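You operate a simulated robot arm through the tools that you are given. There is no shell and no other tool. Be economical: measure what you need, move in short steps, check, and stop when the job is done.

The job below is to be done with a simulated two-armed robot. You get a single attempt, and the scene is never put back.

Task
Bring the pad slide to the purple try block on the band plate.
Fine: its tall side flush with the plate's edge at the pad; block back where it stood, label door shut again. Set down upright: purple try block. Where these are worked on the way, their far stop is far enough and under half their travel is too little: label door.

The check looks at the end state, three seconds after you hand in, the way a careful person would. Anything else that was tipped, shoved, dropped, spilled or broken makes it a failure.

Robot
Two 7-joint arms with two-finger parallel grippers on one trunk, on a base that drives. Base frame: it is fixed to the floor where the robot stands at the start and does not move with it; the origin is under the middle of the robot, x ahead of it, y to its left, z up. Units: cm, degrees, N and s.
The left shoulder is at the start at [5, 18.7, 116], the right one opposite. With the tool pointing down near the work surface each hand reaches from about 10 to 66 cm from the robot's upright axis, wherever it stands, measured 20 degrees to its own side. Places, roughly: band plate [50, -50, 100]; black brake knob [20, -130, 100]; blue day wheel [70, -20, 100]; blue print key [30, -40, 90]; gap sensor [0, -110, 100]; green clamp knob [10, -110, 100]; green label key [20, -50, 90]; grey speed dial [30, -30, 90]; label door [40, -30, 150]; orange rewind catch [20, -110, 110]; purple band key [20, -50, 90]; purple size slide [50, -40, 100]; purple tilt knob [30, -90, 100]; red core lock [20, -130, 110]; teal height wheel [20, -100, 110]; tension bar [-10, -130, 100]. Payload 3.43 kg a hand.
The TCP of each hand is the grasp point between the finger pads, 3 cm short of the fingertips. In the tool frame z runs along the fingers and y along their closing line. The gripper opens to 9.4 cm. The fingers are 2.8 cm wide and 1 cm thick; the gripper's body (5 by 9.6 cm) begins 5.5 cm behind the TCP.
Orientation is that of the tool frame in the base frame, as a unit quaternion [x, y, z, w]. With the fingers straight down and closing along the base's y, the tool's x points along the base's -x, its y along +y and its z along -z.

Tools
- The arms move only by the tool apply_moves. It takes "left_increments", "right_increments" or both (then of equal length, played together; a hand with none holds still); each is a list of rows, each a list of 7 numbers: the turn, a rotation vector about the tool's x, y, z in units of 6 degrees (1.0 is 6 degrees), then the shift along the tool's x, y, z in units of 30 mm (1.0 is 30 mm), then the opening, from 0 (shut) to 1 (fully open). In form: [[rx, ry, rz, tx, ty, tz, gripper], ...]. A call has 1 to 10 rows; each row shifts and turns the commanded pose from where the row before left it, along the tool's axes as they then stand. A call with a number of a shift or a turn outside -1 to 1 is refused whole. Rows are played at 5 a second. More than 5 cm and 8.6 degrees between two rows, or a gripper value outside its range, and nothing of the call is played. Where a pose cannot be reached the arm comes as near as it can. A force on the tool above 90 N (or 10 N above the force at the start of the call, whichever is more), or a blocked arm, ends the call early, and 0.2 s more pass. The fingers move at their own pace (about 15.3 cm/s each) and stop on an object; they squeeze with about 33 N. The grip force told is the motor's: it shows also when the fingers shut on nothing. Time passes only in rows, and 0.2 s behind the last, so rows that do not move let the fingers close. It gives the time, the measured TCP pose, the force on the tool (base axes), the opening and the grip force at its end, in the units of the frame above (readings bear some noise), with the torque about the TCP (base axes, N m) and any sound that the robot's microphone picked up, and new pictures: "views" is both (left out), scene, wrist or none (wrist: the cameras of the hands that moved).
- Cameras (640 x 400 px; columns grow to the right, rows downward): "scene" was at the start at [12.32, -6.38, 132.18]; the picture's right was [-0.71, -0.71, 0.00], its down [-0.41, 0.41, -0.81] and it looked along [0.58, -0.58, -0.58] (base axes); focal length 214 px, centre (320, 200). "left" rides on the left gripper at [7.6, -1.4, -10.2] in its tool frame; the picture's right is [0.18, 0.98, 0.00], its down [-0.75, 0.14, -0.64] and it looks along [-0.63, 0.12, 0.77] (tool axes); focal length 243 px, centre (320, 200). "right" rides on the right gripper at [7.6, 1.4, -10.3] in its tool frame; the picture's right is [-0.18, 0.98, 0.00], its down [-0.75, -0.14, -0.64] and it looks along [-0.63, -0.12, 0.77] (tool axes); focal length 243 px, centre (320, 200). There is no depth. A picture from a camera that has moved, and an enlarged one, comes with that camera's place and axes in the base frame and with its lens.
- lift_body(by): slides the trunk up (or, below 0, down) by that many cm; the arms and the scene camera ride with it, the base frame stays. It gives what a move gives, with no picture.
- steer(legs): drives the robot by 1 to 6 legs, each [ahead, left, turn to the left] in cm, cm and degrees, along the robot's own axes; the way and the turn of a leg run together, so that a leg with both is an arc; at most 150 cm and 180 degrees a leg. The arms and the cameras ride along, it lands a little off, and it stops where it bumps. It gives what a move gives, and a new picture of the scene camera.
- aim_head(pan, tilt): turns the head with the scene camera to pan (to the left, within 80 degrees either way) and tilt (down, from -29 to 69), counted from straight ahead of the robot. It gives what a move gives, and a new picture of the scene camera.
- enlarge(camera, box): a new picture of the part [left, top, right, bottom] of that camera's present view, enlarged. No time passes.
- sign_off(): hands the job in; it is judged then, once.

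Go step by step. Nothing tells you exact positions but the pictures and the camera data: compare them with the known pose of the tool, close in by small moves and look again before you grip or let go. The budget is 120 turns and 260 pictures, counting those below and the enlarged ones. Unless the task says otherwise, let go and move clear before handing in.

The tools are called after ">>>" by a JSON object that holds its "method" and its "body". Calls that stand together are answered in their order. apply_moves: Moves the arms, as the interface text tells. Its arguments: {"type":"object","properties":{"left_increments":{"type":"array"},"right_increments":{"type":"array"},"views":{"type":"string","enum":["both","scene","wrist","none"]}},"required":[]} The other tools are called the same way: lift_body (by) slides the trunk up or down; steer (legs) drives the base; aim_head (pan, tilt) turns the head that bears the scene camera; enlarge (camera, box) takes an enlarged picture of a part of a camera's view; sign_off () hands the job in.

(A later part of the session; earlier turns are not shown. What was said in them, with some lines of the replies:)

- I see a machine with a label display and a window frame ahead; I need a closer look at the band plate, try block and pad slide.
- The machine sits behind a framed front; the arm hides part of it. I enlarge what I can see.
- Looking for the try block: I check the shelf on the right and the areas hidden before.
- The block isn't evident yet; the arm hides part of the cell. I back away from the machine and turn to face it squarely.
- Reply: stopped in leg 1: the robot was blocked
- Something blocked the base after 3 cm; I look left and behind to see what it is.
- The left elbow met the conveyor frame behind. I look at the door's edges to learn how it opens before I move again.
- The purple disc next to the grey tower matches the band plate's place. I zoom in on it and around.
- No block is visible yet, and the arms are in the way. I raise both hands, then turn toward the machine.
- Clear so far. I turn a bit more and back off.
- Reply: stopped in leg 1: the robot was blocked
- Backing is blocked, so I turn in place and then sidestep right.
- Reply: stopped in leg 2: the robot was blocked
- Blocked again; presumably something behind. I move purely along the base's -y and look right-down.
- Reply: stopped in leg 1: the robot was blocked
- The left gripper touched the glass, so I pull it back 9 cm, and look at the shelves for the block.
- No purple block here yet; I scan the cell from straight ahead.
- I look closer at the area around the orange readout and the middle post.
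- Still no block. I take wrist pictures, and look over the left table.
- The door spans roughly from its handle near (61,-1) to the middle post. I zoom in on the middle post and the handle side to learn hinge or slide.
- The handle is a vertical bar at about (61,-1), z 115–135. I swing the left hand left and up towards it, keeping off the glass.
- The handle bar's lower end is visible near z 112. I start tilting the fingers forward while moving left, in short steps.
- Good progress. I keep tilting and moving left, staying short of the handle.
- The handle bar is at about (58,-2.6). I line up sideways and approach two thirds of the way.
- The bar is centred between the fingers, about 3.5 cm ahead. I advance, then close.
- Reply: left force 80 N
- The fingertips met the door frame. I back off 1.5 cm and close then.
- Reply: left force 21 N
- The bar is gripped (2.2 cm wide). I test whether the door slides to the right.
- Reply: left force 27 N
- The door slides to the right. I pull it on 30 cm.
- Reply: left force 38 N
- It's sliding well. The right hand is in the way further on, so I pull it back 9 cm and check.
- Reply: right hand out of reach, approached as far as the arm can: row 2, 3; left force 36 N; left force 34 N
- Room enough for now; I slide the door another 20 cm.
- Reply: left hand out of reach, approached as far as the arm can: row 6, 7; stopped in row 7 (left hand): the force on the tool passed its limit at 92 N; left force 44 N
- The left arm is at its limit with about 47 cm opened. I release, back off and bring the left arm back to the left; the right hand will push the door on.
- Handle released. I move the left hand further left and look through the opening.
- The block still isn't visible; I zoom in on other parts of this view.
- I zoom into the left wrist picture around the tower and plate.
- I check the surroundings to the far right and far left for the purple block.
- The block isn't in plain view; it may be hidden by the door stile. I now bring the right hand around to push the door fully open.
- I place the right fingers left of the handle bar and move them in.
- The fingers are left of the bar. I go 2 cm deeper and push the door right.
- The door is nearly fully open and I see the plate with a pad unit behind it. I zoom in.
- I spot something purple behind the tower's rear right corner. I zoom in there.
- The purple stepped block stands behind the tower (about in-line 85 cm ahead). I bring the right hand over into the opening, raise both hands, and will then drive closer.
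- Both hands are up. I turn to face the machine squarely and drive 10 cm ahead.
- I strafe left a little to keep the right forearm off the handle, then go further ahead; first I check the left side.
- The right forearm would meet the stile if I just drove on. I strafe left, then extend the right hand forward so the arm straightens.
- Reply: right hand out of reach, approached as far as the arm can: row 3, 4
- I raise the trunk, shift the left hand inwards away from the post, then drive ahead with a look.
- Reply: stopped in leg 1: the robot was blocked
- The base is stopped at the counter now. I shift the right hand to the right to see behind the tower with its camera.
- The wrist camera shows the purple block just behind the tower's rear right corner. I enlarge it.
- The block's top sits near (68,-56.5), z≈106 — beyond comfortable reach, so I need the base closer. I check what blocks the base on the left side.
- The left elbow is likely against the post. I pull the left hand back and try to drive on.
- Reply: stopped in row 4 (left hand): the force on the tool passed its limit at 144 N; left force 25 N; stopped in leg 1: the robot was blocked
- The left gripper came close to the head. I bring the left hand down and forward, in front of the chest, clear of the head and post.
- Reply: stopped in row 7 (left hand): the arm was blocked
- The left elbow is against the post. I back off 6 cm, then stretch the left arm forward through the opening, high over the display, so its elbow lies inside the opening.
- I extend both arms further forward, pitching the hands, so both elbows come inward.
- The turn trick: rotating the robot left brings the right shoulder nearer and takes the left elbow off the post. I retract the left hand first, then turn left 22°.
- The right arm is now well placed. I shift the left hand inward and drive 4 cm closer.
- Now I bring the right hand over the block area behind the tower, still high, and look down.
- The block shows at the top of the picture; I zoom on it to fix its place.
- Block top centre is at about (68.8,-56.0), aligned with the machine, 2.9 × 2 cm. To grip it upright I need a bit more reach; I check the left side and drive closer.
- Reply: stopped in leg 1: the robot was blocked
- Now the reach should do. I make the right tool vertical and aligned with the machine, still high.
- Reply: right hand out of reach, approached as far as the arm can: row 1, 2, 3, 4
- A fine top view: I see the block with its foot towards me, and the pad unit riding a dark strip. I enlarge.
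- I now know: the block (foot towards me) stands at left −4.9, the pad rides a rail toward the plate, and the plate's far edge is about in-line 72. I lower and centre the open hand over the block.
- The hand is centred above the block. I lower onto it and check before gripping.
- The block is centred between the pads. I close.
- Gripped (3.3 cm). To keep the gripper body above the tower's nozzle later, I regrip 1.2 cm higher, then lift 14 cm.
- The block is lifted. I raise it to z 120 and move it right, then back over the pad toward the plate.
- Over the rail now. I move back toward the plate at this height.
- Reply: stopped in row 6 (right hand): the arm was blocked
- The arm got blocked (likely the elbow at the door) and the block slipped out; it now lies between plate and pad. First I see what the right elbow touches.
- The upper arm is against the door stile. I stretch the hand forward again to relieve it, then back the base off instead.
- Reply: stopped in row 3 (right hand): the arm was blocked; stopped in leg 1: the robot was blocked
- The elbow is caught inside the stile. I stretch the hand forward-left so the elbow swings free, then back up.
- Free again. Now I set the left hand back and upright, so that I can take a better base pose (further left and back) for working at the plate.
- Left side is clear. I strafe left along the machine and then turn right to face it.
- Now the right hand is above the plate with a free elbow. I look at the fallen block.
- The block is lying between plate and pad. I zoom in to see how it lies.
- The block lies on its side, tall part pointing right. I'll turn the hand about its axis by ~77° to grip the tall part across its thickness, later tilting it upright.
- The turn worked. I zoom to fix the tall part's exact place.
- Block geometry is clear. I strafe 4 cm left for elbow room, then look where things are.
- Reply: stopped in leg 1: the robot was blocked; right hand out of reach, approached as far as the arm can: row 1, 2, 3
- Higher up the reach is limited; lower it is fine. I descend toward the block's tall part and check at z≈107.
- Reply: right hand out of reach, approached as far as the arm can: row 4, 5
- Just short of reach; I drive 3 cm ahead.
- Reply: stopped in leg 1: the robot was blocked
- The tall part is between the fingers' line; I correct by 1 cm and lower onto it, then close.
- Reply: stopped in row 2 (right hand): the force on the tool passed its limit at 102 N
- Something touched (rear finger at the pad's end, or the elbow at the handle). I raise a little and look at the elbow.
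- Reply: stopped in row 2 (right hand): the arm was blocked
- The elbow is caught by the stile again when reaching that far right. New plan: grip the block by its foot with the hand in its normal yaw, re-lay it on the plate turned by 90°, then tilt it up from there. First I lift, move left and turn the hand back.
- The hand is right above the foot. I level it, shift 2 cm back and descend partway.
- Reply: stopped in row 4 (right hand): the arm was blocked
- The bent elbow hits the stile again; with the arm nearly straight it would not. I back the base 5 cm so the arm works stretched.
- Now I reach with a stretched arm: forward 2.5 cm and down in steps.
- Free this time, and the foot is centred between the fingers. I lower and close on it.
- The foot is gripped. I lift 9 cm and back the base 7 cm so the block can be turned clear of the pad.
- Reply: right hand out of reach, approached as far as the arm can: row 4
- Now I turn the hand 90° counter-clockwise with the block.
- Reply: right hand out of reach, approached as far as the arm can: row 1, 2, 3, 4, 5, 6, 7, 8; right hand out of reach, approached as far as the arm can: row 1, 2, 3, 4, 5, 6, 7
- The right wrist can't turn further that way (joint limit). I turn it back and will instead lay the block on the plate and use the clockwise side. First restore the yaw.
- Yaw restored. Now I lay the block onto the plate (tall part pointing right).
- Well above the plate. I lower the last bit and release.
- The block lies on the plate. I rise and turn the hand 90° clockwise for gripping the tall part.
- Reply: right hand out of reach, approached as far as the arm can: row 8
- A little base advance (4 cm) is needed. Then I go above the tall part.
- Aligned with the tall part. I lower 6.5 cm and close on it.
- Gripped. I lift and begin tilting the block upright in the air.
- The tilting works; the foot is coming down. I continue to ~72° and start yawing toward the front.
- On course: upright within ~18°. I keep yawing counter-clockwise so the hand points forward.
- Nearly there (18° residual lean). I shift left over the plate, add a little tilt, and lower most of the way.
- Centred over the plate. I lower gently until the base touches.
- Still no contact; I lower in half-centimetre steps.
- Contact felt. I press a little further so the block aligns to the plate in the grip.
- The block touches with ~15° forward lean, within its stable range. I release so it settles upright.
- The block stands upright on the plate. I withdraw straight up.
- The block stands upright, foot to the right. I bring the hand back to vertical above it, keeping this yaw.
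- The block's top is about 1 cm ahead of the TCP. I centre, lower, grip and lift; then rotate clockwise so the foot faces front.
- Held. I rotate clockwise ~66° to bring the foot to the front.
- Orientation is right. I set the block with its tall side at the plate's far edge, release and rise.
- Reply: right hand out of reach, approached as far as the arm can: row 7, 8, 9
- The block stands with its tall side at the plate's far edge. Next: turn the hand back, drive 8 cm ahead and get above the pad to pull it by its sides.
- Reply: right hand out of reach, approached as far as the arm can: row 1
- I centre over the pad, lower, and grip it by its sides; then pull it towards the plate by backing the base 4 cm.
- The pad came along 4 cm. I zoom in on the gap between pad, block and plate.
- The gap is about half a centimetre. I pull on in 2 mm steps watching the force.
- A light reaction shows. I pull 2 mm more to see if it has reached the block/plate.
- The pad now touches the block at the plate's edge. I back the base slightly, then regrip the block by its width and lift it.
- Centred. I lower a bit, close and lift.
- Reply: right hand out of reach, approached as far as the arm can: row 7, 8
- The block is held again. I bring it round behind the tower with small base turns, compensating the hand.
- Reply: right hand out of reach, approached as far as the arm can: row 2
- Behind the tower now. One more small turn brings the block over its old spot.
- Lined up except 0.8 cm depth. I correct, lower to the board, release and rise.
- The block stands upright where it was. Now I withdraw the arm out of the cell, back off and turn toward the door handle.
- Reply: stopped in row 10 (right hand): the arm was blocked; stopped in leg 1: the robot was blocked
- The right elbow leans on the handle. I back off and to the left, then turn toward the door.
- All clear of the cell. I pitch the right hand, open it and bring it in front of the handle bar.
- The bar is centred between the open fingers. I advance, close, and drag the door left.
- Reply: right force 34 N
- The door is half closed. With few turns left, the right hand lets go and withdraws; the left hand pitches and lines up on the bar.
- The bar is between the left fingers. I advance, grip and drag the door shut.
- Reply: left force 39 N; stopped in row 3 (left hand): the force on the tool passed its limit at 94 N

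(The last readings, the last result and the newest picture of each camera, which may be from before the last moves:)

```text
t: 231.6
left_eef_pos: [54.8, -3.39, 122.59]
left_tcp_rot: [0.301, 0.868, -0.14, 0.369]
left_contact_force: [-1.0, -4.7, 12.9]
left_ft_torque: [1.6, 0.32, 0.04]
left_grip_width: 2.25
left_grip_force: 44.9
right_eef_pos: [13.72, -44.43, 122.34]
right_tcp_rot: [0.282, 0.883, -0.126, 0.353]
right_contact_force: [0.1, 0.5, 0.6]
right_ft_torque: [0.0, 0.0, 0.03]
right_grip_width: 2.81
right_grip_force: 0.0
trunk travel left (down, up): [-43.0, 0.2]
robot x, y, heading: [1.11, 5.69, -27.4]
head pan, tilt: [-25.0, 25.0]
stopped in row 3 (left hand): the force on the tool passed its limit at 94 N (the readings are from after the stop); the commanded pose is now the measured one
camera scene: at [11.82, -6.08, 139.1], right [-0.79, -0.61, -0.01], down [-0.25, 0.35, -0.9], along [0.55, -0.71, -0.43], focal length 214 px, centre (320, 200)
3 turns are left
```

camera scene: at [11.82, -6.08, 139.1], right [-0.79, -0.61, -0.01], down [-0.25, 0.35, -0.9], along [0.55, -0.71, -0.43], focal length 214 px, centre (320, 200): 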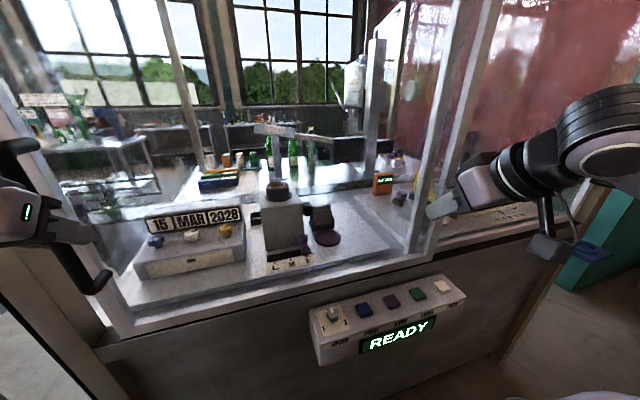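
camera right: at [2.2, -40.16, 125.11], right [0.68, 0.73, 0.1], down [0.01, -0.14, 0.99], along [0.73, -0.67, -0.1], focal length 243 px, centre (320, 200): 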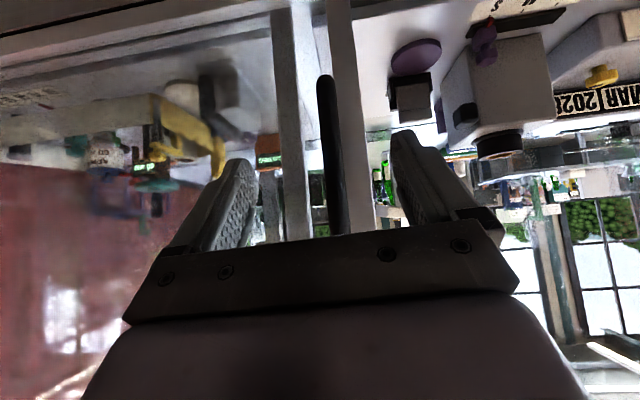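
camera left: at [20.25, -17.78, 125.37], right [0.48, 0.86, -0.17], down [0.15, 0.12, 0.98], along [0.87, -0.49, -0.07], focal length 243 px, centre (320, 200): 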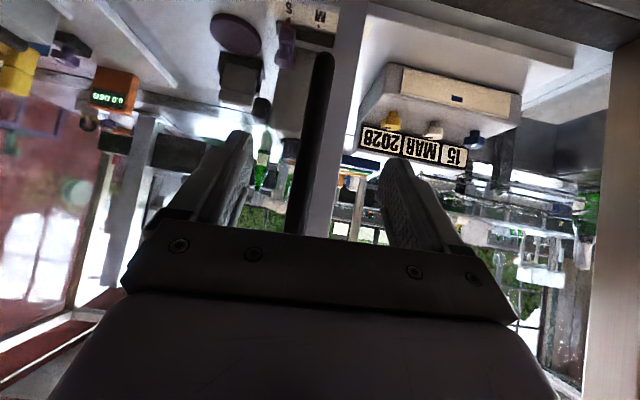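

The door is ~2.5 cm short of shut; the arm itself was blocked. I use a small base turn to the left while gripping, then push on.

>>> {"method": "steer", "body": {"legs": [[0.8, 0, 3]]}}

>>> {"method": "apply_moves", "body": {"left_increments": [[0, 0, 0, 0, 0.3, 0, 0], [0, 0, 0, 0, 0.3, 0, 0], [0, 0, 0, 0, 0.2, 0, 0]], "views": "scene"}}

>>> {"method": "enlarge", "body": {"camera": "scene", "box": [0, 100, 180, 360]}}

```text
t: 232.3
left_eef_pos: [54.56, -3.5, 122.6]
left_tcp_rot: [0.306, 0.866, -0.142, 0.369]
left_contact_force: [6.5, -1.6, 1.2]
left_ft_torque: [1.23, 0.01, 0.11]
left_grip_width: 2.22
left_grip_force: 44.8
right_eef_pos: [14.17, -44.24, 122.54]
right_tcp_rot: [0.281, 0.883, -0.127, 0.354]
right_contact_force: [-1.0, 0.6, -0.5]
right_ft_torque: [0.01, -0.02, -0.01]
right_grip_width: 2.82
right_grip_force: 0.1
trunk travel left (down, up): [-43.0, 0.2]
robot x, y, heading: [0.75, 5.05, -27.6]
head pan, tilt: [-25.0, 25.0]
stopped in leg 1: the robot was blocked; the commanded pose is now the measured one
camera scene: at [12.06, -5.88, 139.2], right [-0.79, -0.61, -0.01], down [-0.26, 0.34, -0.9], along [0.55, -0.71, -0.43], focal length 214 px, centre (320, 200)
```

scene: 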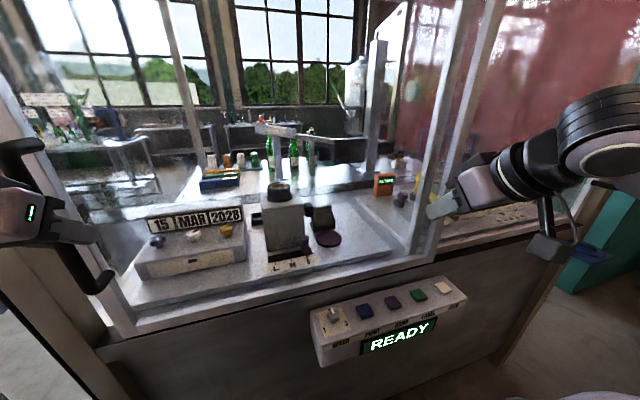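

```text
t: 233.1
left_eef_pos: [55.38, -2.6, 122.65]
left_tcp_rot: [0.319, 0.863, -0.144, 0.364]
left_contact_force: [-75.4, 48.5, 8.8]
left_ft_torque: [-2.19, -2.73, -0.07]
left_grip_width: 2.22
left_grip_force: 45.5
right_eef_pos: [14.31, -44.74, 122.29]
right_tcp_rot: [0.281, 0.884, -0.124, 0.353]
right_contact_force: [-0.5, 0.3, 0.1]
right_ft_torque: [-0.02, 0.0, 0.04]
right_grip_width: 2.82
right_grip_force: 0.1
trunk travel left (down, up): [-43.0, 0.2]
robot x, y, heading: [1.42, 5.25, -27.6]
head pan, tilt: [-25.0, 25.0]
camera scene: at [12.17, -6.47, 139.19], right [-0.79, -0.61, -0.01], down [-0.26, 0.35, -0.9], along [0.55, -0.71, -0.43], focal length 214 px, centre (320, 200)
```

scene: 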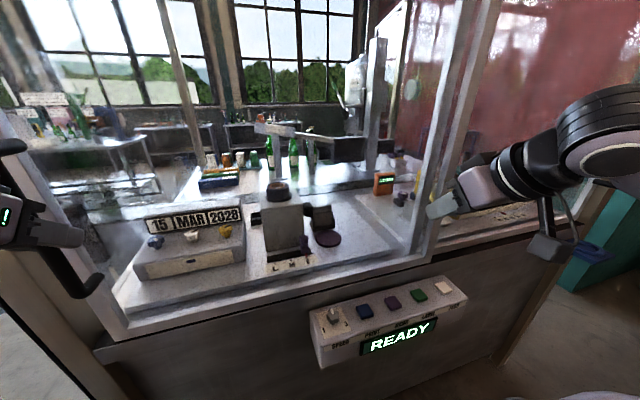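

```text
1.54 times, centred on (90, 230) of scene
camera zoom: at [12.17, -6.47, 139.19], right [-0.79, -0.61, -0.01], down [-0.26, 0.35, -0.9], along [0.55, -0.71, -0.43], focal length 330 px, centre (674, 154)
2 turns are left
```

zoom: 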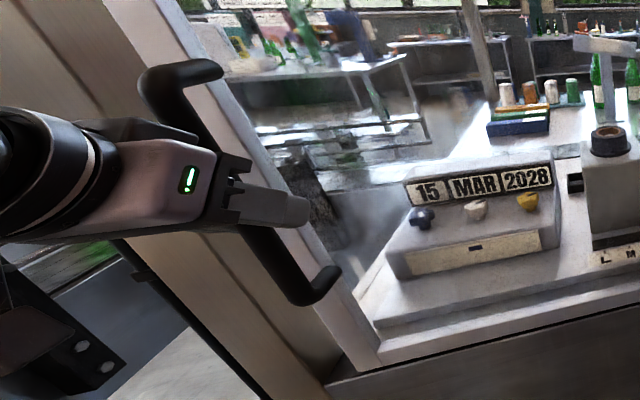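

Last stretch: the fingertips press on the frame, so I ease them back, push the final centimetre or so left, then let go and back away.

>>> {"method": "apply_moves", "body": {"left_increments": [[0, 0, 0, 0.3, 0, -0.32, 0], [0, 0, 0, 0, 0.3, 0, 0]], "views": "none"}}

>>> {"method": "apply_moves", "body": {"left_increments": [[0, 0, 0, 0.05, 0.4, -0.05, 0], [0, 0, 0, 0, 0.4, 0, 0]], "views": "none"}}

>>> {"method": "apply_moves", "body": {"left_increments": [[0, 0, 0, 0, 0.4, 0, 0], [0, 0, 0, 0, 0.3, 0, 0]], "views": "none"}}

>>> {"method": "apply_moves", "body": {"left_increments": [[0, 0, 0, 0, 0, 0, 0.5], [0, 0, 0, 0, 0, 0, 0.5], [0, 0, 0, 0, 0, 0, 0.5]], "views": "none"}}

>>> {"method": "apply_moves", "body": {"left_increments": [[0, 0, 0, 0.5, 0, -0.6, 0.5], [0, 0, 0, 0.6, 0, -0.7, 0.5], [0, 0, 0, 0.6, 0, -0.7, 0.5]], "views": "scene"}}

```text
t: 233.7
left_eef_pos: [56.31, -1.14, 122.52]
left_tcp_rot: [0.306, 0.866, -0.141, 0.37]
left_contact_force: [20.1, -19.3, 16.2]
left_ft_torque: [0.37, -0.29, 0.04]
left_grip_width: 2.2
left_grip_force: 44.6
right_eef_pos: [14.58, -45.12, 121.99]
right_tcp_rot: [0.281, 0.885, -0.123, 0.35]
right_contact_force: [0.7, 0.6, 0.9]
right_ft_torque: [0.01, 0.03, -0.02]
right_grip_width: 2.81
right_grip_force: 0.0
trunk travel left (down, up): [-43.0, 0.2]
robot x, y, heading: [1.09, 5.35, -27.5]
head pan, tilt: [-25.0, 25.0]
```

```text
t: 234.3
left_eef_pos: [57.05, 0.02, 122.5]
left_tcp_rot: [0.318, 0.864, -0.143, 0.364]
left_contact_force: [-56.7, 40.3, 37.5]
left_ft_torque: [-1.08, -2.14, -0.01]
left_grip_width: 2.21
left_grip_force: 44.7
right_eef_pos: [14.52, -45.59, 121.92]
right_tcp_rot: [0.283, 0.885, -0.122, 0.349]
right_contact_force: [0.1, -0.4, -0.4]
right_ft_torque: [0.01, -0.01, -0.01]
right_grip_width: 2.82
right_grip_force: 0.1
trunk travel left (down, up): [-43.0, 0.2]
robot x, y, heading: [1.19, 5.23, -27.6]
head pan, tilt: [-25.0, 25.0]
```

```text
t: 234.6
left_eef_pos: [57.07, 0.07, 122.28]
left_tcp_rot: [0.325, 0.859, -0.149, 0.366]
left_contact_force: [20.6, -13.4, 2.4]
left_ft_torque: [0.49, -0.09, -0.13]
left_grip_width: 2.24
left_grip_force: 45.0
right_eef_pos: [14.29, -45.13, 121.92]
right_tcp_rot: [0.286, 0.883, -0.128, 0.35]
right_contact_force: [0.5, 0.7, -0.3]
right_ft_torque: [0.01, 0.01, -0.02]
right_grip_width: 2.81
right_grip_force: 0.0
trunk travel left (down, up): [-43.0, 0.2]
robot x, y, heading: [1.31, 5.32, -28.1]
head pan, tilt: [-25.0, 25.0]
stopped in row 1 (left hand): the force on the tool passed its limit at 97 N (the readings are from after the stop); the commanded pose is now the measured one
```

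```text
t: 235.4
left_eef_pos: [57.16, 0.22, 122.2]
left_tcp_rot: [0.323, 0.861, -0.147, 0.364]
left_contact_force: [0.4, 0.2, 0.1]
left_ft_torque: [0.0, 0.01, -0.01]
left_grip_width: 4.74
left_grip_force: 0.1
right_eef_pos: [14.64, -45.18, 121.89]
right_tcp_rot: [0.284, 0.884, -0.126, 0.349]
right_contact_force: [0.2, -0.8, -0.7]
right_ft_torque: [0.0, 0.0, 0.02]
right_grip_width: 2.84
right_grip_force: 0.0
trunk travel left (down, up): [-43.0, 0.2]
robot x, y, heading: [1.37, 5.51, -27.9]
head pan, tilt: [-25.0, 25.0]
```

```text
t: 236.4
left_eef_pos: [51.46, 3.22, 122.03]
left_tcp_rot: [0.341, 0.857, -0.153, 0.354]
left_contact_force: [1.3, 0.5, 0.3]
left_ft_torque: [0.0, 0.02, -0.03]
left_grip_width: 4.71
left_grip_force: 0.0
right_eef_pos: [14.53, -45.99, 121.86]
right_tcp_rot: [0.29, 0.883, -0.127, 0.345]
right_contact_force: [-0.5, -0.1, 0.5]
right_ft_torque: [0.0, -0.05, 0.04]
right_grip_width: 2.8
right_grip_force: 0.0
trunk travel left (down, up): [-43.0, 0.2]
robot x, y, heading: [1.24, 5.12, -28.7]
head pan, tilt: [-25.0, 25.0]
stopped in row 3 (left hand): the arm was blocked; the commanded pose is now the measured one
camera scene: at [13.53, -7.77, 138.9], right [-0.81, -0.59, 0.0], down [-0.26, 0.36, -0.9], along [0.53, -0.72, -0.44], focal length 214 px, centre (320, 200)
1 turns are left
```

scene: 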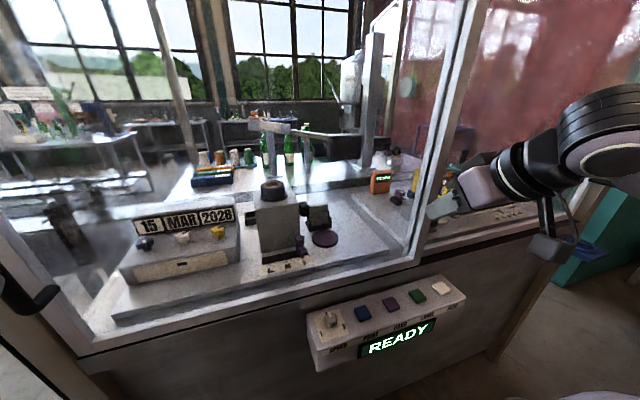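

The door is closed: the left hand reached its original closed-position reading and hit a hard stop before letting go. The pad sits at the plate's edge and the block is upright in its place, so I hand in.

>>> {"method": "sign_off", "body": {}}

```text
The job is handed in.
```

I handed the job in. The pad slide is at the plate's edge, where it touched the try block. The block stands upright back in its place, and the label door is shut.

- **Block fell once:** it slipped from the gripper on the first carry when the right arm caught on the door frame. It landed on its side between the plate and the pad. I stood it up again, used it for the setting, and put it back. In the wrist camera its position matches where it stood at the start.
- **Pad setting:** I judged contact from the pictures and a light force of about 2 N. There was no clear hard stop, so the pad may be off by a millimetre or two.
- **Door:** I pulled it left until it hit a hard stop, at or slightly past where the handle was when the door was shut at the start.
- **Left arm:** it has let go of the handle. The arm was stopped as it backed away and I had no turn left to clear it fully, so it may still be resting against something nearby.
- **Bumps:** the arms and base touched the door, its frame and things around the robot several times. I saw nothing else tipped or moved in the pictures, but I did not look at the left table or the area behind the robot again at the end.
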